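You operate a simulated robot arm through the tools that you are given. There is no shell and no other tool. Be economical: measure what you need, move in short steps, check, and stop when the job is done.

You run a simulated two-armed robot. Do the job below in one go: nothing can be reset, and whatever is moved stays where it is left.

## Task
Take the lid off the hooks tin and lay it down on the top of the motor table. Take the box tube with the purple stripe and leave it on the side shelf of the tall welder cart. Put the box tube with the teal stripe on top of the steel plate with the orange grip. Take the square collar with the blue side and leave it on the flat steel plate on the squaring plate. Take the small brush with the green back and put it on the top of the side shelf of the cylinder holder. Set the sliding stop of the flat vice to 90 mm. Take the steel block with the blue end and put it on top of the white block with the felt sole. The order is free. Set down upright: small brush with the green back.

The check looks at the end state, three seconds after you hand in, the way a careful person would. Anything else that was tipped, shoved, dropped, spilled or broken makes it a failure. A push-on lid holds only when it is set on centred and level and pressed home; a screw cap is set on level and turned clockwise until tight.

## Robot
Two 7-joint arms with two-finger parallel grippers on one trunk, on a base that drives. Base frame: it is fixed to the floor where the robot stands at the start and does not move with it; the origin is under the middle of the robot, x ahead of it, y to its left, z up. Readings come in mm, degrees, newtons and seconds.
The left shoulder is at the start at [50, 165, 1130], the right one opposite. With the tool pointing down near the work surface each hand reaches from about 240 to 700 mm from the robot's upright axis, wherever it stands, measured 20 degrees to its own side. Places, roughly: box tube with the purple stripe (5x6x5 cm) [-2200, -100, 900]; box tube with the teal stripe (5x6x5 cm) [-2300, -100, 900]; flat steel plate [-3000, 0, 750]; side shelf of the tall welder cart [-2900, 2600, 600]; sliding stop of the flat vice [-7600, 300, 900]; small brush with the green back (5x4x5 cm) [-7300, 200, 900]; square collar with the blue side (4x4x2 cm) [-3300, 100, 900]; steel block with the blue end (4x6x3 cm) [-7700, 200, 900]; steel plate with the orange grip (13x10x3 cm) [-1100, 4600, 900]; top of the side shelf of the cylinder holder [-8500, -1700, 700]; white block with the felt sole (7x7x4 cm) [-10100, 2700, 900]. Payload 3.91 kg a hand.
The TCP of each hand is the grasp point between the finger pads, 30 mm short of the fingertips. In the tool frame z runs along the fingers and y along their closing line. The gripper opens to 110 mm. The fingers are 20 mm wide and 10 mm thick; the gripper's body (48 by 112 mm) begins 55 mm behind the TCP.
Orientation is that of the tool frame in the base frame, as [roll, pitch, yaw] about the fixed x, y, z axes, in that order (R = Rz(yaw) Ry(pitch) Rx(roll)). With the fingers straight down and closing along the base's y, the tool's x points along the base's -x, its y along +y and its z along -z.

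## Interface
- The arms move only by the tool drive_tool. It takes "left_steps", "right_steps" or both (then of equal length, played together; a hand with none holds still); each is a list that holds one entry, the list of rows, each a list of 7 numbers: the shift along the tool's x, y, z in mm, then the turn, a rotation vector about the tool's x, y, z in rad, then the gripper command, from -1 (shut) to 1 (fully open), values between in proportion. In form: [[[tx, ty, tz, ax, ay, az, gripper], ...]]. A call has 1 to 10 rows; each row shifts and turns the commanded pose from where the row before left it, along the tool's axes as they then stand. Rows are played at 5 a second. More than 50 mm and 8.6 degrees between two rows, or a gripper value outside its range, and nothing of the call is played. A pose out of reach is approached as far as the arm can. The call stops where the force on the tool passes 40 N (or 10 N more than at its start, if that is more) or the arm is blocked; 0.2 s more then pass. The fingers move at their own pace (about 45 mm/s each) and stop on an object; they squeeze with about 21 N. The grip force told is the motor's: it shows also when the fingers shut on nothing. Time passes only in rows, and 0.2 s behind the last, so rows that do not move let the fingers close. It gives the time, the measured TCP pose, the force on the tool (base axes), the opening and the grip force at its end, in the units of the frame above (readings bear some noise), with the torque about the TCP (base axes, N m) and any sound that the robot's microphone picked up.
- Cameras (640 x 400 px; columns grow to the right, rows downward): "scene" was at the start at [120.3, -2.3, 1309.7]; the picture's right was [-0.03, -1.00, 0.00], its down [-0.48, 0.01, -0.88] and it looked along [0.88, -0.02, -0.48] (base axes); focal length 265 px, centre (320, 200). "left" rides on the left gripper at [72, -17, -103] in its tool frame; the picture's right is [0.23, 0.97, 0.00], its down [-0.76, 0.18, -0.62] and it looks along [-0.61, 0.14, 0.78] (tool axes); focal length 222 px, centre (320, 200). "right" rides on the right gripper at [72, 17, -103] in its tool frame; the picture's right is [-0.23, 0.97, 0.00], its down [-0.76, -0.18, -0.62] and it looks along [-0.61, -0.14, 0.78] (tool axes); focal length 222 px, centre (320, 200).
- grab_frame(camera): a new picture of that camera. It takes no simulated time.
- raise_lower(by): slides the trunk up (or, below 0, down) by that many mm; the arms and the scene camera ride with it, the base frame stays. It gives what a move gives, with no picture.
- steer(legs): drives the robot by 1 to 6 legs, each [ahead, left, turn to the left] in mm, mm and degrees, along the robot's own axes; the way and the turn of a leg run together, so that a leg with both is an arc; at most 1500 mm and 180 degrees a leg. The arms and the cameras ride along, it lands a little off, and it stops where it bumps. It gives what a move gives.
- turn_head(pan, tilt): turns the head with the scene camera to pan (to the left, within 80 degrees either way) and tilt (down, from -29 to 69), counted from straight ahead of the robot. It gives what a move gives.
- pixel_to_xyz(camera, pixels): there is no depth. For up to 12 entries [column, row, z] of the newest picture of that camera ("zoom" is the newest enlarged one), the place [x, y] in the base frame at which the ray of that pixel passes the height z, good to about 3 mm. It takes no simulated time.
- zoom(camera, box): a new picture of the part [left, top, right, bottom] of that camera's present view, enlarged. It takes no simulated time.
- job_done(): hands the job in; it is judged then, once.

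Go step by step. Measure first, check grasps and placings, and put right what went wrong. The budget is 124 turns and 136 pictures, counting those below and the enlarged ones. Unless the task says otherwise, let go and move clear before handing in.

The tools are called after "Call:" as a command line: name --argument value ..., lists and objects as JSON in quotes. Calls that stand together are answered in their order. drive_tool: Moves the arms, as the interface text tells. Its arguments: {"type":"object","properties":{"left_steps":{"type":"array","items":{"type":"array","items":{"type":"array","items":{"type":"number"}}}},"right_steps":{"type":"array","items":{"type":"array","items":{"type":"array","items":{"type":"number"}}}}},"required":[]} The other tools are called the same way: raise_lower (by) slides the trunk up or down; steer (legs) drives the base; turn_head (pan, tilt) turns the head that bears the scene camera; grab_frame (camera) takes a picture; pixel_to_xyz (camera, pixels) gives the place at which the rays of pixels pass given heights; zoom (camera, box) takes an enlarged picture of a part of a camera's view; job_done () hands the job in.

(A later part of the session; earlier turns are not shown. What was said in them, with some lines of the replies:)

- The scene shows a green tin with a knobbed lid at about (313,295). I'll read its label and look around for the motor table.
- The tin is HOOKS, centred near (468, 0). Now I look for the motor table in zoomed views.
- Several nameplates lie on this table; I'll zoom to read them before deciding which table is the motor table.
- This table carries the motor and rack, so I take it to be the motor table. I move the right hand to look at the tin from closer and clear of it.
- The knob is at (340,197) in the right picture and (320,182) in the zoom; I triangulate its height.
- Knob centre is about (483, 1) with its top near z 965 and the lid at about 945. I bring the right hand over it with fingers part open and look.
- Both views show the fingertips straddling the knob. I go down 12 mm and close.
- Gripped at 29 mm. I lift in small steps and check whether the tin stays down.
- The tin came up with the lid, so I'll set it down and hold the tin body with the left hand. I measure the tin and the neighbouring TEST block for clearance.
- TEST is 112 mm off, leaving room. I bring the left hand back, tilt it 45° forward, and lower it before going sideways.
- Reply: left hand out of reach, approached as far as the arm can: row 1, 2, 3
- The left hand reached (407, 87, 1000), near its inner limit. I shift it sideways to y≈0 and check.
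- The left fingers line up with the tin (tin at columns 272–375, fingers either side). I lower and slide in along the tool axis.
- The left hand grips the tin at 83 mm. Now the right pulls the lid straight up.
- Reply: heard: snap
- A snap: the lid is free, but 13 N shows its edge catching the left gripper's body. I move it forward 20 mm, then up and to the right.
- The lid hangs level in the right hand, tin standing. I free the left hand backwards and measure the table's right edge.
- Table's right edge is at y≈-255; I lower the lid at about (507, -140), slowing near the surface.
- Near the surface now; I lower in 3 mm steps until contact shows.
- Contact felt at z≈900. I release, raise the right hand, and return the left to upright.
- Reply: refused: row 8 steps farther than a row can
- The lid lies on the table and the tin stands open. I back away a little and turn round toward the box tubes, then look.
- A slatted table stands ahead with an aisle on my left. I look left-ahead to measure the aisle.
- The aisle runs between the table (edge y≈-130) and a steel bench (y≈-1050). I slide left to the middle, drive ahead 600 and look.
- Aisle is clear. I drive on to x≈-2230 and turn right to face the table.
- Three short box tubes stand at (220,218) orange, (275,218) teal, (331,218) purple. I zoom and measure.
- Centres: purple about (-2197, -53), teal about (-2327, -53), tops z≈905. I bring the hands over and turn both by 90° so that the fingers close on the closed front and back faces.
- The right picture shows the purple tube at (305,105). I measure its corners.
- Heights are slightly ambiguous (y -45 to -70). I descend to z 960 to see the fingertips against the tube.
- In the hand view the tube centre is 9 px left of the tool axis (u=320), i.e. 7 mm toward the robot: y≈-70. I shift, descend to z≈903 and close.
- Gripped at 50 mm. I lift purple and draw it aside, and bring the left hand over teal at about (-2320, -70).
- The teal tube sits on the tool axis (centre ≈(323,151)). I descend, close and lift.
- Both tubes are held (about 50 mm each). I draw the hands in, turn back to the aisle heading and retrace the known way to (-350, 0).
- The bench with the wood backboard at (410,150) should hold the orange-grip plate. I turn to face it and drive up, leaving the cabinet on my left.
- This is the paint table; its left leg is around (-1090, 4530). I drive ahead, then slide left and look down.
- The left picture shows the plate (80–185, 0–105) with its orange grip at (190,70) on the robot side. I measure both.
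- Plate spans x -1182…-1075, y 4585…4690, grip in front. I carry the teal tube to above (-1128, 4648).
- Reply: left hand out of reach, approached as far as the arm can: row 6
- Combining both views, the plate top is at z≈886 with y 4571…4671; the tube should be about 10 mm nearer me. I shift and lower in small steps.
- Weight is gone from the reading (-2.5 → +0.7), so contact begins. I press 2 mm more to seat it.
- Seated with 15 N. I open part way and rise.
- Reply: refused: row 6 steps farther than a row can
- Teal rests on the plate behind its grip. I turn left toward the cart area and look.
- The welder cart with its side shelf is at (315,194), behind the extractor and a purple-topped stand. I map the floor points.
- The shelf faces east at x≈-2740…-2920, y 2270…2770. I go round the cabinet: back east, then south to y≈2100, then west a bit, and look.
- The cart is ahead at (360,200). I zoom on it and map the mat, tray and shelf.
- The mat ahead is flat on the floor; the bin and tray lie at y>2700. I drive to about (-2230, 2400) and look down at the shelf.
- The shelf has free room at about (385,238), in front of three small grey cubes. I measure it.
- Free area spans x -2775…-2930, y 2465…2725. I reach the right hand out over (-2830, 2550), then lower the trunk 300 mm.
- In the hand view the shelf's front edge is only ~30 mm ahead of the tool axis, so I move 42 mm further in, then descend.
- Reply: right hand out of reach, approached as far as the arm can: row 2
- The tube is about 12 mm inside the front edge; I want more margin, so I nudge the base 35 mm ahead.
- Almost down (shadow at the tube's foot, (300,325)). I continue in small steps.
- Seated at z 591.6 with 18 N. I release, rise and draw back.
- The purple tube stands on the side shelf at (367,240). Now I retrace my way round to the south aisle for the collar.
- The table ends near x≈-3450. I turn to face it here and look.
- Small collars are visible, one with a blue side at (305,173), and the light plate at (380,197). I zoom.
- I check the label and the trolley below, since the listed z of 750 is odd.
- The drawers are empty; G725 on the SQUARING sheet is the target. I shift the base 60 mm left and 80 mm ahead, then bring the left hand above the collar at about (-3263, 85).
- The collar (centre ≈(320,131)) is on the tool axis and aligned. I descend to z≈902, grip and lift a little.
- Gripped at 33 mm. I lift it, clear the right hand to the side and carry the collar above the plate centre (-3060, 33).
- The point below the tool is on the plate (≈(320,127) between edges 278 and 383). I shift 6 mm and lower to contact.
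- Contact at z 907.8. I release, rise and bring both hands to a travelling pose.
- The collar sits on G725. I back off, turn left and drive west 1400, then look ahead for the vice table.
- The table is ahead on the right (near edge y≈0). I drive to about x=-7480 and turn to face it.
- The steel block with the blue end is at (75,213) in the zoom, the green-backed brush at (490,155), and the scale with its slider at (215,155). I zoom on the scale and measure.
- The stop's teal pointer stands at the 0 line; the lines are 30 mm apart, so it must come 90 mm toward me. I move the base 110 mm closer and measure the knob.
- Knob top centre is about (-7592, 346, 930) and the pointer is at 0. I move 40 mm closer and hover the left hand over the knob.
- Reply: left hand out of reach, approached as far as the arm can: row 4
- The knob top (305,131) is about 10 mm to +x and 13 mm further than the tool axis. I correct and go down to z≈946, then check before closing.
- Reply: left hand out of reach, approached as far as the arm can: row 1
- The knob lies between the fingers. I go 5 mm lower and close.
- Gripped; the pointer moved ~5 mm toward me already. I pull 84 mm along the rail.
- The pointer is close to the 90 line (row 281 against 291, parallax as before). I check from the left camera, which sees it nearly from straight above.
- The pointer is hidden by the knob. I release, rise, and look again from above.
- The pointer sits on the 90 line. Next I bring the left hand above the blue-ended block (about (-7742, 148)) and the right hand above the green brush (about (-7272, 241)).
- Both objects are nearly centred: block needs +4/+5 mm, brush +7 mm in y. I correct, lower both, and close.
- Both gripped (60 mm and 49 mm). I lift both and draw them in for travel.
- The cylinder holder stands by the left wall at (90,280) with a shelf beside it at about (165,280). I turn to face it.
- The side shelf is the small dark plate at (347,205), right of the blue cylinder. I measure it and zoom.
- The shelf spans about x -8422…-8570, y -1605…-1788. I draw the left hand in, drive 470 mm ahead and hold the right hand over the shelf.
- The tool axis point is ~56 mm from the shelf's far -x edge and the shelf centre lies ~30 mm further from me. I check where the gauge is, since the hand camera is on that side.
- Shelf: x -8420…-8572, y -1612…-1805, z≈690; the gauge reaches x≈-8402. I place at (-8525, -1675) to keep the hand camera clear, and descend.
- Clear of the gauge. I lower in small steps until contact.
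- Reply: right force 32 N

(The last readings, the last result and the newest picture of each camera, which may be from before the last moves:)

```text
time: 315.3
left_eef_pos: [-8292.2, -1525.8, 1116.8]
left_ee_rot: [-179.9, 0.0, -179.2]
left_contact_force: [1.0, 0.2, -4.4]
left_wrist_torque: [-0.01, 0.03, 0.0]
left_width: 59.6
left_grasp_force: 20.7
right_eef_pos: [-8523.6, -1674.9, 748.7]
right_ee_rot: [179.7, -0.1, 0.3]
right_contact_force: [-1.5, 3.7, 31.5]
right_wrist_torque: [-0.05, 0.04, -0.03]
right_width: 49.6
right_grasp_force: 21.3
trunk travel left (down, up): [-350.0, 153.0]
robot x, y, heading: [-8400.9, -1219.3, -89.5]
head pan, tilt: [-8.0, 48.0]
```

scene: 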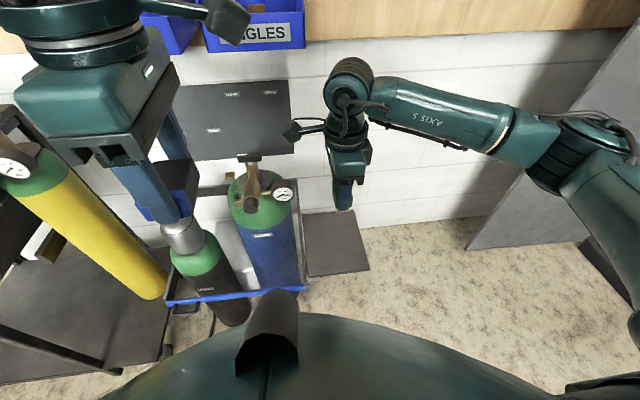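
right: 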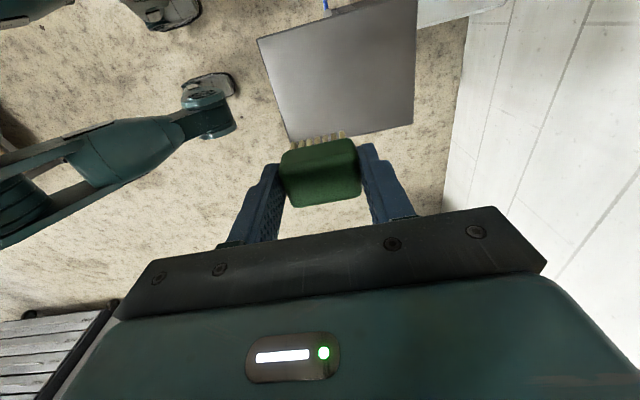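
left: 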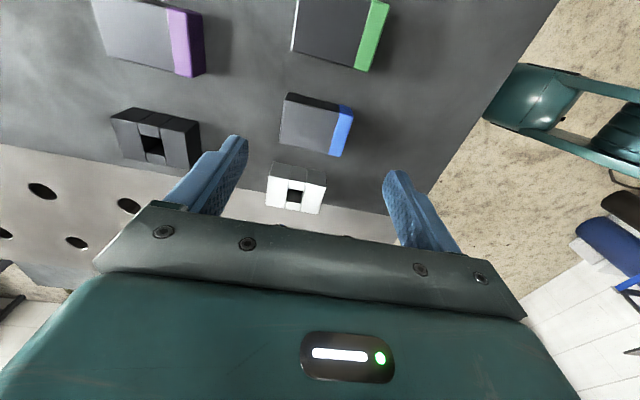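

Contact with 31 N at z 748.7. I ease up 3 mm, release, rise and draw back.

Call:
drive_tool --right_steps '[[[0, 0, -4, 0, 0, 0, -1], [0, 0, 0, 0, 0, 0, 0.2], [0, 0, 0, 0, 0, 0, 0.2], [0, 0, -30, 0, 0, 0, 0.2], [0, 0, -45, 0, 0, 0, 0.2], [0, 0, -45, 0, 0, 0, 0.2], [0, 0, -45, 0, 0, 0, 0.2], [0, 0, -45, 0, 0, 0, 0.2], [0, 0, -45, 0, 0, 0, 0.2], [0, -40, -20, 0, 0, 0, 0.2]]]'

Call:
zoom --camera "scene" --box '[220, 110, 400, 290]'

```text
time: 317.5
left_eef_pos: [-8293.6, -1528.5, 1117.7]
left_ee_rot: [180.0, 0.0, -179.3]
left_contact_force: [0.2, 0.5, -4.1]
left_wrist_torque: [-0.01, 0.03, 0.01]
left_width: 59.9
left_grasp_force: 20.5
right_eef_pos: [-8523.9, -1634.0, 1024.5]
right_ee_rot: [-180.0, 0.0, 0.3]
right_contact_force: [0.1, 0.3, 0.5]
right_wrist_torque: [0.01, 0.0, 0.02]
right_width: 65.7
right_grasp_force: 0.1
trunk travel left (down, up): [-350.0, 153.0]
robot x, y, heading: [-8399.8, -1222.1, -89.5]
head pan, tilt: [-8.0, 48.0]
```

```text
2.22 times, centred on (310, 200) of scene
```

zoom: 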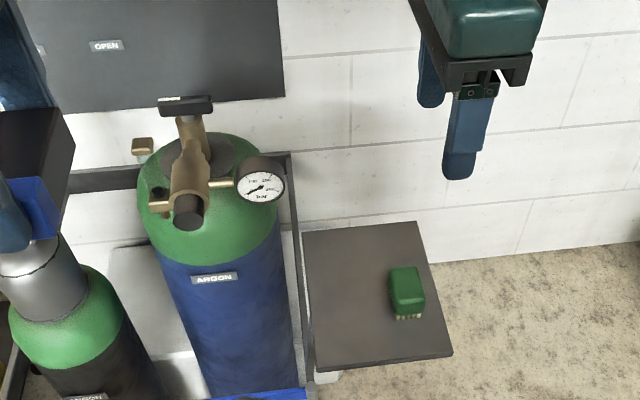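

The brush stands upright on the side shelf. I back away, turn west-north-west and look for the way to the white block.

Call:
steer --legs '[[-480, 0, 0], [0, 0, -90], [0, 0, -35]]'

Call:
turn_head --pan 0 --tilt 15

Call:
grab_frame --camera "scene"

```text
time: 325.9
left_eef_pos: [-8721.6, -647.5, 1115.9]
left_ee_rot: [180.0, 0.0, 56.0]
left_contact_force: [-0.7, 0.7, -3.9]
left_wrist_torque: [0.05, 0.02, -0.02]
left_width: 59.8
left_grasp_force: 21.1
right_eef_pos: [-8675.5, -398.6, 1023.2]
right_ee_rot: [180.0, 0.1, -124.7]
right_contact_force: [-0.3, -0.3, 0.3]
right_wrist_torque: [-0.04, 0.02, 0.01]
right_width: 65.9
right_grasp_force: 0.1
trunk travel left (down, up): [-350.0, 153.0]
robot x, y, heading: [-8407.1, -736.6, 145.9]
head pan, tilt: [-8.0, 48.0]
```

```text
time: 326.9
left_eef_pos: [-8721.9, -648.8, 1115.8]
left_ee_rot: [-179.9, -0.1, 56.0]
left_contact_force: [-0.2, 0.2, -4.9]
left_wrist_torque: [0.0, -0.03, 0.01]
left_width: 60.0
left_grasp_force: 20.9
right_eef_pos: [-8675.4, -397.1, 1024.0]
right_ee_rot: [179.9, 0.1, -124.5]
right_contact_force: [0.1, 0.9, -0.3]
right_wrist_torque: [0.01, -0.04, 0.0]
right_width: 66.0
right_grasp_force: 0.1
trunk travel left (down, up): [-350.0, 153.0]
robot x, y, heading: [-8404.1, -736.6, 145.7]
head pan, tilt: [0.0, 15.0]
```

```text
20 pictures are left
```

scene: 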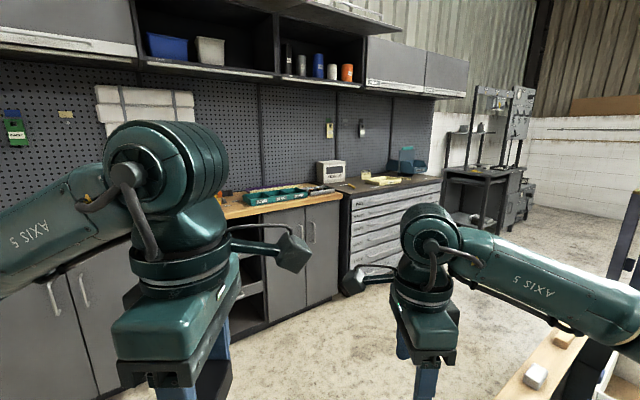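

The west bench runs at x≈-9700; the target stand is beyond it at (485,170). I move to x≈-9030, turn north, drive 2700 and look left.

Call:
steer --legs '[[517, 353, 0], [0, 0, -55.5], [1350, 0, 0], [1350, 0, 0]]'

Call:
turn_head --pan 45 --tilt 20

Call:
grab_frame --camera "scene"

```text
time: 342.1
left_eef_pos: [-9176.0, 1389.1, 1115.8]
left_ee_rot: [179.9, 0.0, 0.2]
left_contact_force: [0.8, 0.7, -4.9]
left_wrist_torque: [-0.03, -0.03, -0.02]
left_width: 59.8
left_grasp_force: 21.0
right_eef_pos: [-8945.0, 1491.3, 1024.2]
right_ee_rot: [180.0, 0.0, 179.8]
right_contact_force: [-1.2, 0.6, -0.4]
right_wrist_torque: [-0.04, 0.0, -0.01]
right_width: 66.1
right_grasp_force: 0.1
trunk travel left (down, up): [-350.0, 153.0]
robot x, y, heading: [-9071.8, 1077.8, 90.0]
head pan, tilt: [0.0, 15.0]
stopped in leg 4: the robot was blocked; the commanded pose is now the measured one
```

```text
time: 343.2
left_eef_pos: [-9177.6, 1389.7, 1116.4]
left_ee_rot: [179.8, -0.1, 0.3]
left_contact_force: [-0.2, -0.4, -5.6]
left_wrist_torque: [-0.03, -0.04, 0.02]
left_width: 60.0
left_grasp_force: 21.1
right_eef_pos: [-8945.3, 1491.0, 1022.8]
right_ee_rot: [-179.9, 0.0, 179.8]
right_contact_force: [-0.4, 0.3, -0.6]
right_wrist_torque: [0.02, -0.01, 0.0]
right_width: 66.0
right_grasp_force: 0.0
trunk travel left (down, up): [-350.0, 153.0]
robot x, y, heading: [-9072.8, 1079.9, 90.2]
head pan, tilt: [45.0, 20.0]
```

```text
19 pictures are left
```

scene: 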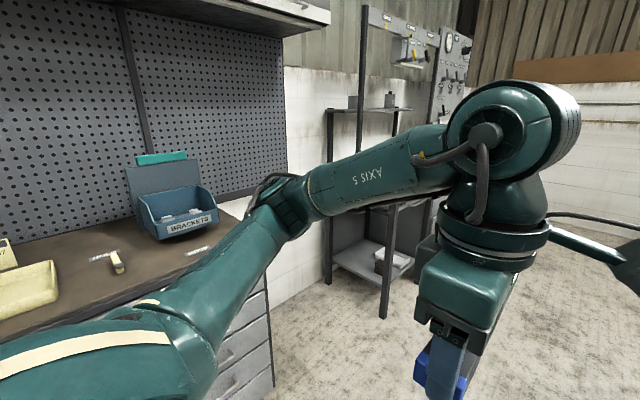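

The base was blocked at y=1078. I look to see what stopped it.

Call:
turn_head --pan -15 --tilt 45

Call:
grab_frame --camera "scene"

```text
time: 344.5
left_eef_pos: [-9176.9, 1389.2, 1115.9]
left_ee_rot: [179.9, -0.1, 0.3]
left_contact_force: [-0.1, 0.6, -4.5]
left_wrist_torque: [-0.02, -0.05, -0.01]
left_width: 59.9
left_grasp_force: 21.0
right_eef_pos: [-8946.8, 1490.6, 1023.3]
right_ee_rot: [-179.8, 0.1, 179.8]
right_contact_force: [0.5, 0.2, -0.5]
right_wrist_torque: [-0.02, 0.0, 0.0]
right_width: 66.0
right_grasp_force: 0.2
trunk travel left (down, up): [-350.0, 153.0]
robot x, y, heading: [-9071.2, 1078.3, 89.8]
head pan, tilt: [-15.0, 45.0]
```

```text
18 pictures are left
```

scene: 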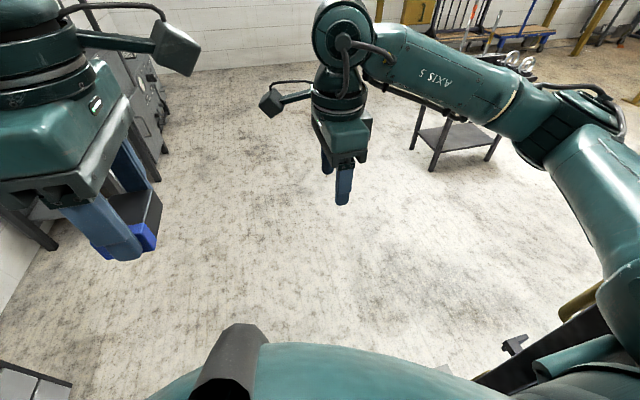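

Call:
turn_head --pan -75 --tilt 40

Call:
grab_frame --camera "scene"

```text
time: 345.8
left_eef_pos: [-9175.1, 1388.8, 1116.2]
left_ee_rot: [179.9, -0.1, 0.3]
left_contact_force: [0.3, -0.3, -4.7]
left_wrist_torque: [-0.01, -0.01, -0.02]
left_width: 59.7
left_grasp_force: 21.2
right_eef_pos: [-8945.1, 1491.0, 1023.3]
right_ee_rot: [-179.9, 0.0, 179.8]
right_contact_force: [0.8, 0.1, 0.0]
right_wrist_torque: [-0.01, 0.02, 0.01]
right_width: 66.2
right_grasp_force: 0.1
trunk travel left (down, up): [-350.0, 153.0]
robot x, y, heading: [-9073.1, 1078.5, 90.0]
head pan, tilt: [-75.0, 40.0]
```

```text
17 pictures are left
```

scene: 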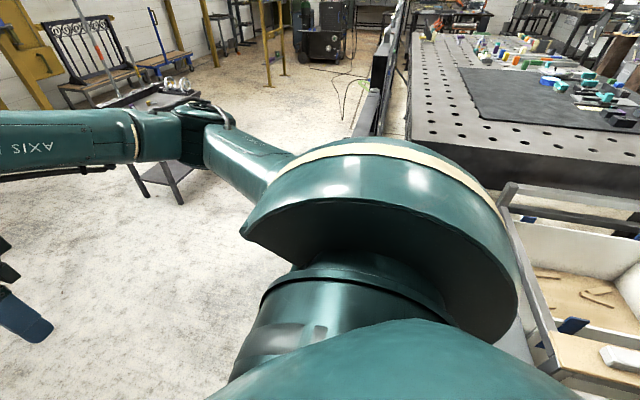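

Nothing is visibly touched; the iron gate's end stands at front-right and the bench is well to the left. I back off 60 mm, slide 230 mm left and try again in a short leg.

Call:
steer --legs '[[-60, 0, 0], [0, 230, 0], [600, 0, 0]]'

Call:
turn_head --pan -60 --tilt 50

Call:
grab_frame --camera "scene"

```text
time: 351.1
left_eef_pos: [-9410.4, 1925.1, 1116.7]
left_ee_rot: [179.9, 0.0, 0.4]
left_contact_force: [0.1, 0.6, -5.4]
left_wrist_torque: [0.0, -0.01, -0.03]
left_width: 60.1
left_grasp_force: 21.3
right_eef_pos: [-9179.3, 2027.9, 1022.8]
right_ee_rot: [-179.9, -0.1, 179.9]
right_contact_force: [0.1, 0.1, 0.7]
right_wrist_torque: [0.0, 0.02, 0.0]
right_width: 66.1
right_grasp_force: 0.0
trunk travel left (down, up): [-350.0, 153.0]
robot x, y, heading: [-9305.2, 1613.2, 90.2]
head pan, tilt: [-75.0, 40.0]
```

```text
time: 351.9
left_eef_pos: [-9409.4, 1925.1, 1117.9]
left_ee_rot: [179.8, 0.0, 0.4]
left_contact_force: [-1.0, 1.1, -5.0]
left_wrist_torque: [-0.01, -0.03, -0.05]
left_width: 59.9
left_grasp_force: 21.1
right_eef_pos: [-9179.2, 2027.2, 1022.7]
right_ee_rot: [-179.9, -0.1, -180.0]
right_contact_force: [1.1, -0.6, 0.4]
right_wrist_torque: [0.0, 0.0, 0.01]
right_width: 66.0
right_grasp_force: 0.1
trunk travel left (down, up): [-350.0, 153.0]
robot x, y, heading: [-9301.2, 1613.6, 90.2]
head pan, tilt: [-60.0, 50.0]
```

```text
16 pictures are left
```

scene: 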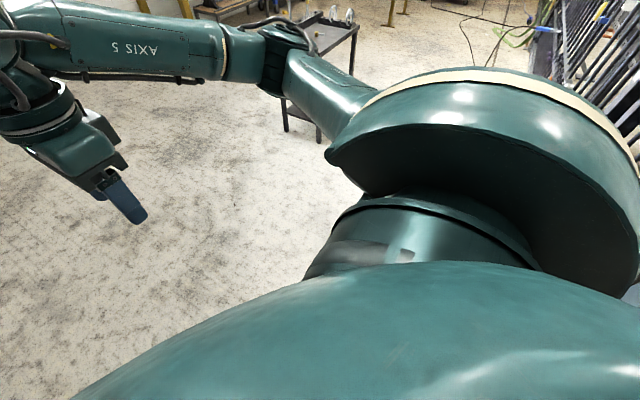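

Passed. I drive on to y≈2560 and turn left to face the stand.

Call:
steer --legs '[[950, 0, 0], [0, 0, 90]]'

Call:
turn_head --pan 0 --tilt 28

Call:
grab_frame --camera "scene"

```text
time: 360.6
left_eef_pos: [-9616.8, 2448.9, 1115.7]
left_ee_rot: [180.0, 0.1, 90.7]
left_contact_force: [-0.2, 0.8, -4.2]
left_wrist_torque: [0.03, -0.01, -0.03]
left_width: 59.8
left_grasp_force: 21.4
right_eef_pos: [-9721.3, 2677.8, 1021.9]
right_ee_rot: [-179.9, 0.0, -89.8]
right_contact_force: [0.2, -0.4, -0.5]
right_wrist_torque: [0.01, 0.01, 0.02]
right_width: 66.2
right_grasp_force: 0.0
trunk travel left (down, up): [-350.0, 153.0]
robot x, y, heading: [-9307.7, 2555.9, -179.5]
head pan, tilt: [-60.0, 50.0]
```

```text
time: 361.9
left_eef_pos: [-9615.9, 2447.3, 1115.9]
left_ee_rot: [-180.0, 0.0, 90.7]
left_contact_force: [-0.1, 0.0, -5.3]
left_wrist_torque: [0.01, 0.0, 0.01]
left_width: 59.5
left_grasp_force: 21.3
right_eef_pos: [-9721.0, 2677.2, 1022.6]
right_ee_rot: [-179.8, 0.0, -89.8]
right_contact_force: [-0.5, 0.8, 0.0]
right_wrist_torque: [0.05, -0.03, 0.03]
right_width: 66.0
right_grasp_force: 0.0
trunk travel left (down, up): [-350.0, 153.0]
robot x, y, heading: [-9305.2, 2553.8, -179.6]
head pan, tilt: [0.0, 28.0]
```

```text
15 pictures are left
```

scene: 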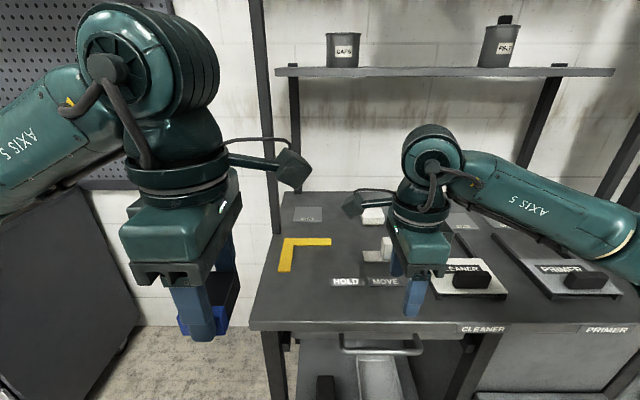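

White blocks are near (375,215) and (388,245), partly hidden by the right arm. I swing it aside and zoom.

Call:
drive_tool --right_steps '[[[0, -40, -10, 0, 0, 0, 0], [-30, -35, -10, 0, 0, 0, 0], [-45, 0, 0, 0, 0, 0, 0], [-45, 0, 0, 0, 0, 0, 0], [-45, 0, 0, 0, 0, 0, 0], [-45, 0, 0, 0, 0, 0, 0]]]'

Call:
zoom --camera "scene" --box '[240, 170, 500, 340]'

```text
time: 363.3
left_eef_pos: [-9617.5, 2449.6, 1115.8]
left_ee_rot: [180.0, 0.0, 90.6]
left_contact_force: [0.6, 1.3, -4.7]
left_wrist_torque: [0.01, -0.03, -0.01]
left_width: 59.8
left_grasp_force: 20.8
right_eef_pos: [-9646.6, 2889.1, 1042.5]
right_ee_rot: [-179.9, 0.0, -89.8]
right_contact_force: [0.6, -0.3, -0.1]
right_wrist_torque: [0.02, 0.03, -0.02]
right_width: 55.1
right_grasp_force: 0.1
trunk travel left (down, up): [-350.0, 153.0]
robot x, y, heading: [-9307.2, 2554.3, -179.6]
head pan, tilt: [0.0, 28.0]
```

```text
2.35 times, centred on (370, 255) of scene
```

zoom: 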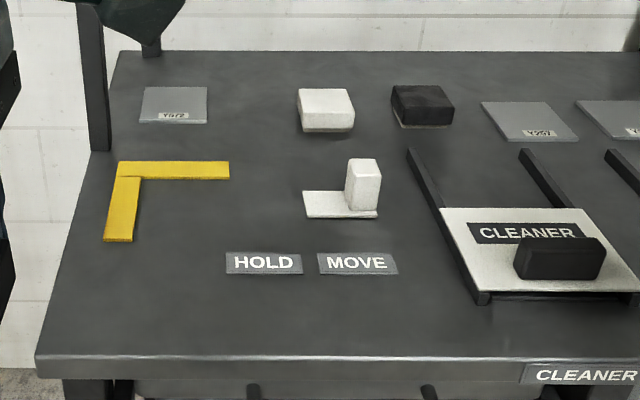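

The white felt-soled block is at (325,105) in the zoom. I measure it.

Call:
pixel_to_xyz --camera "zoom" --pixels '[[298, 90, 905], [350, 90, 905], [302, 112, 905], [354, 112, 905], [327, 132, 865], [325, 100, 905], [325, 100, 890]]'

```text
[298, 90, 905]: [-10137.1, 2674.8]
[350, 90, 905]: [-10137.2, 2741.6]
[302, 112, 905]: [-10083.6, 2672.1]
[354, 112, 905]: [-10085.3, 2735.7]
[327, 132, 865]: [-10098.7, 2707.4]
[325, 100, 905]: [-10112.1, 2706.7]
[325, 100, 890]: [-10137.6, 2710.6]
```

The block is at about (-10120, 2708), too far from here. I bring the right hand back in, slide the base right 220 and ahead 170, then reach the left hand over.

Call:
drive_tool --right_steps '[[[45, 0, -10, 0, 0, 0, 0], [45, 0, -10, 0, 0, 0, 0], [45, 0, -10, 0, 0, 0, 0], [40, 0, 0, 0, 0, 0, 0]]]'

Call:
steer --legs '[[0, -220, -0.5], [170, 0, 0]]'

Call:
grab_frame --camera "scene"

```text
time: 364.3
left_eef_pos: [-9616.6, 2446.6, 1115.3]
left_ee_rot: [179.9, 0.0, 90.7]
left_contact_force: [0.6, 0.7, -4.7]
left_wrist_torque: [0.05, 0.0, 0.02]
left_width: 59.8
left_grasp_force: 20.2
right_eef_pos: [-9645.4, 2713.1, 1072.8]
right_ee_rot: [-179.9, 0.1, -90.0]
right_contact_force: [0.1, -0.2, -0.2]
right_wrist_torque: [0.01, 0.01, -0.01]
right_width: 55.2
right_grasp_force: 0.1
trunk travel left (down, up): [-350.0, 153.0]
robot x, y, heading: [-9308.2, 2554.6, -179.8]
head pan, tilt: [0.0, 28.0]
```

```text
time: 367.1
left_eef_pos: [-9787.0, 2672.3, 1115.0]
left_ee_rot: [179.9, 0.1, 90.2]
left_contact_force: [0.4, 0.2, -5.9]
left_wrist_torque: [0.02, -0.03, 0.04]
left_width: 60.0
left_grasp_force: 20.9
right_eef_pos: [-9814.1, 2937.7, 1072.1]
right_ee_rot: [-179.8, 0.1, -90.3]
right_contact_force: [0.1, 0.0, -0.5]
right_wrist_torque: [0.01, 0.02, 0.0]
right_width: 55.1
right_grasp_force: 0.0
trunk travel left (down, up): [-350.0, 153.0]
robot x, y, heading: [-9477.1, 2775.1, 179.9]
head pan, tilt: [0.0, 28.0]
```

```text
13 pictures are left
```

scene: 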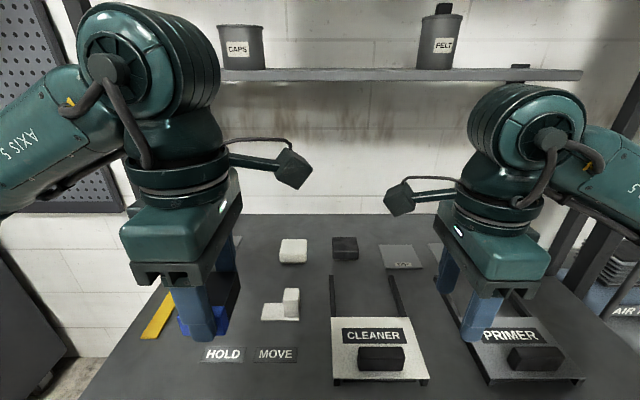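

Call:
pixel_to_xyz --camera "scene" --pixels '[[293, 246, 905], [293, 246, 895], [292, 263, 866], [281, 246, 900], [306, 246, 900]]'

Call:
drive_tool --left_steps '[[[7, -40, 0, 0, 0, 0, -1], [7, -40, 0, 0, 0, 0, -1], [7, -40, 0, 0, 0, 0, -1], [7, -40, 0, 0, 0, 0, -1], [7, -40, 10, 0, 0, 0, -1], [0, -25, 40, 0, 0, 0, -1], [0, 0, 45, 0, 0, 0, -1], [0, 0, 0, 0, 0, 0, -1]]]'

Call:
grab_frame --camera "left"

```text
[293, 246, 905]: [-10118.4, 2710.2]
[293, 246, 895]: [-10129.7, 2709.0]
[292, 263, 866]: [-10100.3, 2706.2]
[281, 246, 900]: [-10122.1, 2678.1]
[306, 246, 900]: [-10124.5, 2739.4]
```

```text
time: 368.9
left_eef_pos: [-10012.0, 2706.8, 1020.4]
left_ee_rot: [180.0, 0.0, 90.3]
left_contact_force: [-0.6, 0.9, -4.7]
left_wrist_torque: [0.01, 0.06, 0.02]
left_width: 59.8
left_grasp_force: 21.0
right_eef_pos: [-9812.5, 2936.6, 1072.3]
right_ee_rot: [-180.0, 0.0, -90.4]
right_contact_force: [0.2, -0.9, 0.2]
right_wrist_torque: [0.0, -0.02, 0.0]
right_width: 54.9
right_grasp_force: 0.0
trunk travel left (down, up): [-350.0, 153.0]
robot x, y, heading: [-9472.6, 2773.6, 180.1]
head pan, tilt: [0.0, 28.0]
```

```text
12 pictures are left
```

left: 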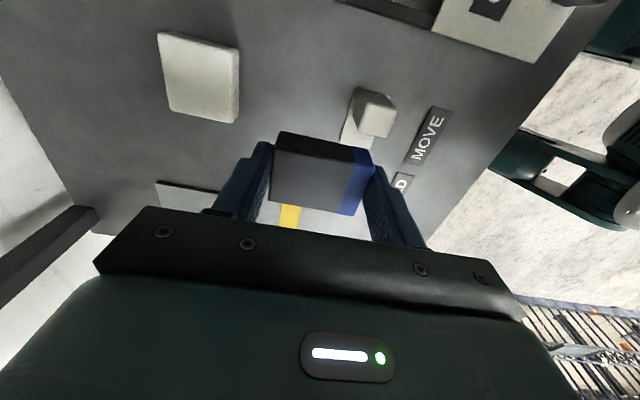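

Call:
pixel_to_xyz --camera "left" --pixels '[[158, 33, 905], [231, 48, 905], [229, 122, 905], [170, 107, 905], [197, 77, 905], [197, 77, 895]]'

```text
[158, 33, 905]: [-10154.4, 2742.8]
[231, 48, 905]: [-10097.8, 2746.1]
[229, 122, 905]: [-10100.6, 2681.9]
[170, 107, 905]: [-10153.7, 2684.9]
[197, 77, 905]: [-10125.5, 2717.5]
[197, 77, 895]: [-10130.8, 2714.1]
```

The block centre is about (-10123, 2712). To stay within reach I move the base 30 mm ahead and 90 mm right, then bring the left hand over it.

Call:
steer --legs '[[30, -90, 0]]'

Call:
drive_tool --left_steps '[[[-28, -30, 0, 0, 0, 0, -1], [-28, -30, 0, 0, 0, 0, -1], [-27, -20, 20, 0, 0, 0, -1], [0, 0, 25, 0, 0, 0, -1], [0, 0, 0, 0, 0, 0, -1]]]'

Call:
grab_frame --camera "left"

Call:
zoom --camera "scene" --box '[180, 180, 340, 300]'

```text
time: 369.9
left_eef_pos: [-10024.5, 2754.3, 1020.4]
left_ee_rot: [179.7, -0.1, 90.4]
left_contact_force: [-0.3, 0.2, -4.7]
left_wrist_torque: [0.06, 0.0, -0.03]
left_width: 59.8
left_grasp_force: 21.0
right_eef_pos: [-9827.1, 2985.3, 1071.9]
right_ee_rot: [-179.8, 0.1, -90.1]
right_contact_force: [-0.2, -0.6, -0.5]
right_wrist_torque: [0.0, 0.01, -0.04]
right_width: 55.1
right_grasp_force: 0.1
trunk travel left (down, up): [-350.0, 153.0]
robot x, y, heading: [-9486.7, 2822.7, -179.8]
head pan, tilt: [0.0, 28.0]
stopped in leg 1: the robot was blocked; the commanded pose is now the measured one
```

```text
time: 371.1
left_eef_pos: [-10102.7, 2672.0, 975.2]
left_ee_rot: [179.9, 0.1, 90.2]
left_contact_force: [0.2, -0.1, -6.0]
left_wrist_torque: [-0.01, 0.02, 0.02]
left_width: 60.0
left_grasp_force: 21.0
right_eef_pos: [-9828.0, 2986.0, 1071.9]
right_ee_rot: [-179.8, 0.0, -90.1]
right_contact_force: [1.0, -1.0, -0.1]
right_wrist_torque: [0.03, 0.02, 0.01]
right_width: 54.9
right_grasp_force: 0.1
trunk travel left (down, up): [-350.0, 153.0]
robot x, y, heading: [-9489.9, 2823.2, -179.7]
head pan, tilt: [0.0, 28.0]
```

```text
11 pictures are left
```

left: 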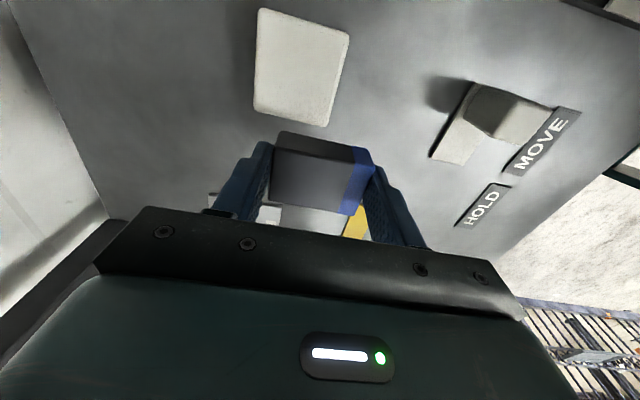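

```text
3.33 times, centred on (260, 240) of scene
```

zoom: 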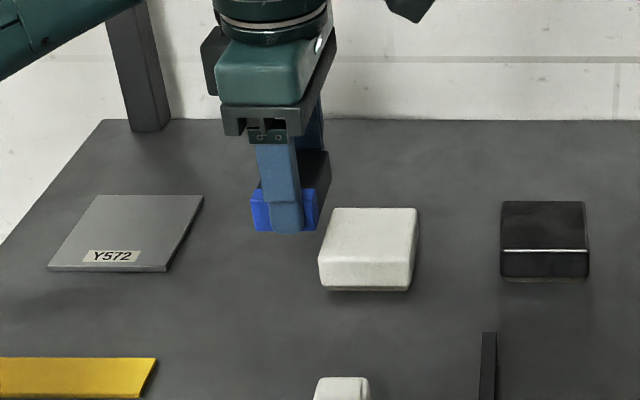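

Call:
pixel_to_xyz --camera "left" --pixels '[[258, 8, 905], [349, 37, 905], [325, 126, 905], [254, 108, 905], [297, 70, 905]]'

Call:
pixel_to_xyz --camera "zoom" --pixels '[[332, 209, 905], [417, 209, 905], [321, 255, 905], [412, 255, 905], [323, 288, 868], [408, 290, 868]]'

```text
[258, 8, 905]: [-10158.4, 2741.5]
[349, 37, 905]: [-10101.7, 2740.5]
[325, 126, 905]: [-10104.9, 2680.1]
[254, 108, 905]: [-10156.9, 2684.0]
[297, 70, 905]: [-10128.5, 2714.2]
```

```text
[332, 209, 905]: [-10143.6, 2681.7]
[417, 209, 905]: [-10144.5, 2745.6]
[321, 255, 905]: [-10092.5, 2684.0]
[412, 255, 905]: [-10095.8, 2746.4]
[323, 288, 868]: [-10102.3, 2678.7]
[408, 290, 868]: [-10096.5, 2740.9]
```

Centre agrees at about (-10129, 2713), top z≈897. I shift the hand there and check reach.

Call:
drive_tool --left_steps '[[[21, -13, 0, 0, 0, 0, -1], [20, -13, 0, 0, 0, 0, -1], [0, 0, 12, 0, 0, 0, -1], [0, 0, 0, 0, 0, 0, -1]]]'

Call:
zoom --camera "scene" --box '[200, 180, 360, 300]'

```text
time: 372.1
left_eef_pos: [-10130.1, 2713.3, 963.0]
left_ee_rot: [179.9, 0.0, 90.3]
left_contact_force: [0.5, 0.0, -6.3]
left_wrist_torque: [0.06, 0.01, -0.01]
left_width: 60.0
left_grasp_force: 20.9
right_eef_pos: [-9828.4, 2986.9, 1072.1]
right_ee_rot: [-179.8, 0.1, -90.1]
right_contact_force: [-0.4, -0.3, 0.6]
right_wrist_torque: [0.0, 0.0, -0.01]
right_width: 55.0
right_grasp_force: 0.1
trunk travel left (down, up): [-350.0, 153.0]
robot x, y, heading: [-9487.8, 2822.2, -179.6]
head pan, tilt: [0.0, 28.0]
```

```text
3.33 times, centred on (280, 240) of scene
```

zoom: 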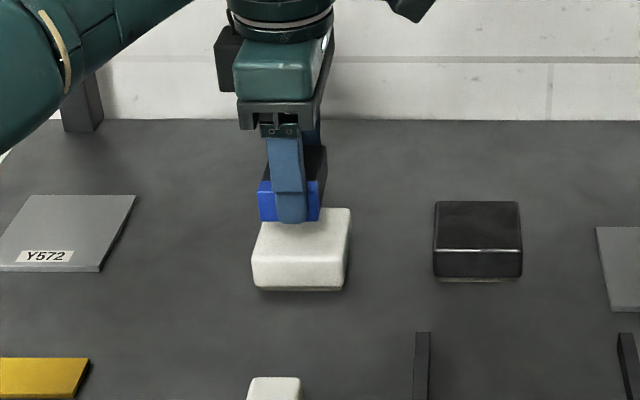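

The held block is above the white one, about 6 mm left. I shift 5 mm and lower to contact.

Call:
drive_tool --left_steps '[[[5, 0, 10, 0, 0, 0, -1], [0, 0, 5, 0, 0, 0, -1], [0, 0, 4, 0, 0, 0, -1], [0, 0, 3, 0, 0, 0, -1], [0, 0, 3, 0, 0, 0, -1], [0, 0, 0, 0, 0, 0, -1]]]'

```text
time: 373.5
left_eef_pos: [-10130.4, 2718.3, 938.3]
left_ee_rot: [180.0, 0.1, 90.2]
left_contact_force: [0.7, 0.4, -4.0]
left_wrist_torque: [0.02, 0.03, 0.03]
left_width: 59.8
left_grasp_force: 21.0
right_eef_pos: [-9827.3, 2986.2, 1072.2]
right_ee_rot: [-179.9, 0.1, -90.2]
right_contact_force: [-0.1, -0.5, -0.7]
right_wrist_torque: [-0.01, -0.02, 0.03]
right_width: 54.9
right_grasp_force: 0.1
trunk travel left (down, up): [-350.0, 153.0]
robot x, y, heading: [-9491.1, 2824.3, -179.6]
head pan, tilt: [0.0, 28.0]
```

Call:
zoom --camera "scene" --box '[220, 190, 340, 280]'

Call:
drive_tool --left_steps '[[[0, 0, 2, 0, 0, 0, -1], [0, 0, 2, 0, 0, 0, -1], [0, 0, 2, 0, 0, 0, -1], [0, 0, 0, 0, 0, 0, -1]]]'

```text
4.44 times, centred on (280, 235) of scene
```

zoom: 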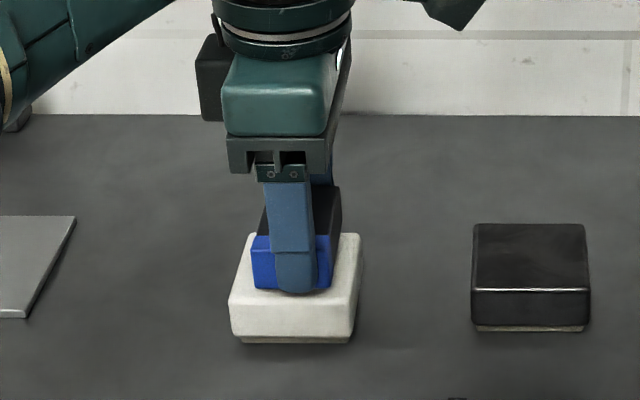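

```text
time: 374.5
left_eef_pos: [-10131.1, 2718.2, 932.0]
left_ee_rot: [179.9, 0.0, 90.4]
left_contact_force: [0.3, -0.1, -5.0]
left_wrist_torque: [0.01, 0.02, 0.0]
left_width: 59.6
left_grasp_force: 21.7
right_eef_pos: [-9828.2, 2986.4, 1071.2]
right_ee_rot: [-179.8, 0.1, -90.1]
right_contact_force: [-0.6, -0.2, -0.2]
right_wrist_torque: [0.01, -0.04, 0.02]
right_width: 54.9
right_grasp_force: 0.2
trunk travel left (down, up): [-350.0, 153.0]
robot x, y, heading: [-9488.0, 2826.1, -179.4]
head pan, tilt: [0.0, 28.0]
```

Alignment is good: the block sits within the white top. Still no contact at 932; I continue down.

Call:
drive_tool --left_steps '[[[0, 0, 2, 0, 0, 0, -1], [0, 0, 2, 0, 0, 0, -1], [0, 0, 2, 0, 0, 0, -1], [0, 0, 2, 0, 0, 0, -1], [0, 0, 0, 0, 0, 0, -1]]]'

```text
time: 375.7
left_eef_pos: [-10129.4, 2719.1, 926.8]
left_ee_rot: [-179.9, 0.0, 90.3]
left_contact_force: [-5.5, -0.1, 19.6]
left_wrist_torque: [0.03, -0.06, 0.0]
left_width: 60.0
left_grasp_force: 20.9
right_eef_pos: [-9825.2, 2986.1, 1072.5]
right_ee_rot: [-180.0, 0.2, -90.1]
right_contact_force: [0.1, 0.1, -0.4]
right_wrist_torque: [-0.03, -0.01, -0.01]
right_width: 55.0
right_grasp_force: 0.2
trunk travel left (down, up): [-350.0, 153.0]
robot x, y, heading: [-9491.8, 2825.6, -179.6]
head pan, tilt: [0.0, 28.0]
```

Contact with 20 N. I ease up 2 mm, release and rise clear.

Call:
drive_tool --left_steps '[[[0, 0, -2, 0, 0, 0, -1], [0, 0, 0, 0, 0, 0, 0.5], [0, 0, 0, 0, 0, 0, 0.5], [0, 0, 0, 0, 0, 0, 0.5], [0, 0, -30, 0, 0, 0, 0.5], [0, 0, -45, 0, 0, 0, 0.5], [0, 0, -45, 0, 0, 0, 0.5], [0, 40, -20, 0, 0, 0, 0.5], [0, 45, 0, 0, 0, 0, 0.5], [0, 45, 0, 0, 0, 0, 0.5]]]'

Call:
zoom --camera "scene" --box '[220, 190, 340, 280]'

```text
time: 377.9
left_eef_pos: [-10119.3, 2727.8, 1070.3]
left_ee_rot: [-180.0, 0.0, 90.3]
left_contact_force: [0.1, -0.1, 0.1]
left_wrist_torque: [0.0, 0.03, -0.01]
left_width: 82.5
left_grasp_force: 0.1
left hand out of reach, approached as far as the arm can: row 8, 9, 10
right_eef_pos: [-9826.4, 2986.4, 1070.9]
right_ee_rot: [-179.9, 0.1, -90.1]
right_contact_force: [0.3, -0.9, 0.1]
right_wrist_torque: [0.02, -0.02, -0.02]
right_width: 54.9
right_grasp_force: 0.0
trunk travel left (down, up): [-350.0, 153.0]
robot x, y, heading: [-9490.8, 2825.1, -179.4]
head pan, tilt: [0.0, 28.0]
```

```text
4.44 times, centred on (280, 235) of scene
```

zoom: 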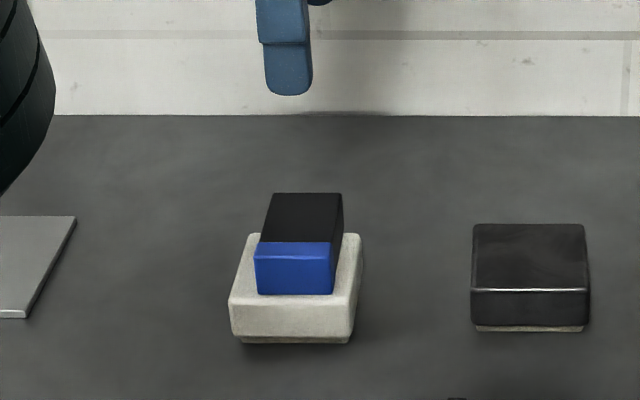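

The steel block rests on the white block. I back the base clear and take one look at what blocked me on the right.

Call:
steer --legs '[[-150, 30, 0]]'

Call:
turn_head --pan -50 --tilt 40

Call:
grab_frame --camera "scene"

Call:
turn_head --pan 0 --tilt 40

Call:
grab_frame --camera "scene"

```text
time: 379.3
left_eef_pos: [-9970.1, 2698.6, 1070.7]
left_ee_rot: [179.9, 0.0, 90.3]
left_contact_force: [0.6, 0.6, -0.1]
left_wrist_torque: [-0.01, 0.04, 0.01]
left_width: 82.5
left_grasp_force: 0.2
right_eef_pos: [-9678.8, 2958.2, 1072.7]
right_ee_rot: [-179.8, 0.1, -90.1]
right_contact_force: [-0.4, -1.3, 0.1]
right_wrist_torque: [-0.03, 0.0, -0.01]
right_width: 55.3
right_grasp_force: 0.1
trunk travel left (down, up): [-350.0, 153.0]
robot x, y, heading: [-9342.6, 2794.3, -179.9]
head pan, tilt: [0.0, 28.0]
```

```text
time: 380.5
left_eef_pos: [-9971.2, 2699.9, 1068.7]
left_ee_rot: [179.9, 0.0, 90.3]
left_contact_force: [0.4, -0.3, -0.7]
left_wrist_torque: [-0.01, 0.01, 0.01]
left_width: 82.4
left_grasp_force: 0.0
right_eef_pos: [-9677.6, 2957.3, 1072.2]
right_ee_rot: [-179.8, 0.1, -90.1]
right_contact_force: [0.2, 0.4, 0.6]
right_wrist_torque: [-0.04, 0.0, 0.0]
right_width: 55.1
right_grasp_force: 0.0
trunk travel left (down, up): [-350.0, 153.0]
robot x, y, heading: [-9339.2, 2799.6, -179.6]
head pan, tilt: [-50.0, 40.0]
```

```text
6 pictures are left
```

scene: 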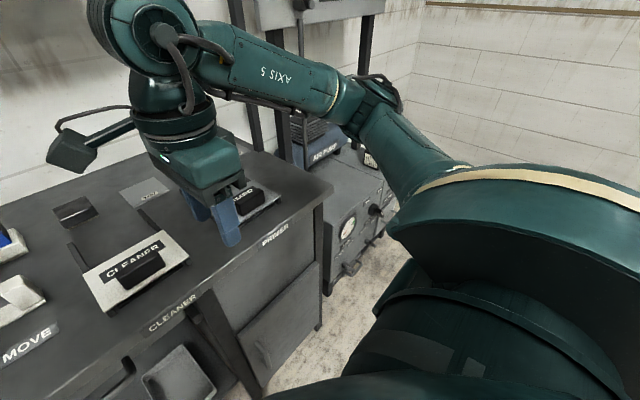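

```text
time: 381.7
left_eef_pos: [-9970.6, 2698.3, 1069.6]
left_ee_rot: [179.7, 0.0, 90.3]
left_contact_force: [-0.5, 0.1, -0.3]
left_wrist_torque: [-0.02, 0.01, -0.02]
left_width: 82.4
left_grasp_force: 0.1
right_eef_pos: [-9679.0, 2958.1, 1072.8]
right_ee_rot: [-179.8, 0.1, -90.1]
right_contact_force: [-0.8, -0.1, -0.3]
right_wrist_torque: [0.01, 0.0, 0.01]
right_width: 55.0
right_grasp_force: 0.1
trunk travel left (down, up): [-350.0, 153.0]
robot x, y, heading: [-9341.3, 2799.0, -179.9]
head pan, tilt: [0.0, 40.0]
```

```text
5 pictures are left
```

scene: 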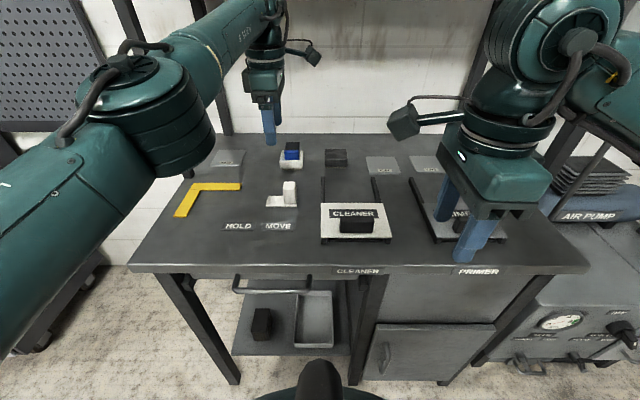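

Everything here stands undisturbed, with the block stacked at (291,155). All the placings were checked, so I hand in.

Call:
job_done

```text
The job is handed in.
```

I did all seven parts of the job and handed it in; each placing looked right in the pictures I took.

- **Hooks tin lid:** it lies on the table with the motor and rack. No sign names that table, so treating it as the motor table was my judgement.
- **Sliding stop:** the pointer reads on the 90 mm line by eye, from both camera views.
- **Bumps:** the base was blocked twice. The first was at about (-9070, 1080) near the iron gate. The second was beside the table with the white block. I saw nothing moved either time, but I did not get a close look at the gate area.
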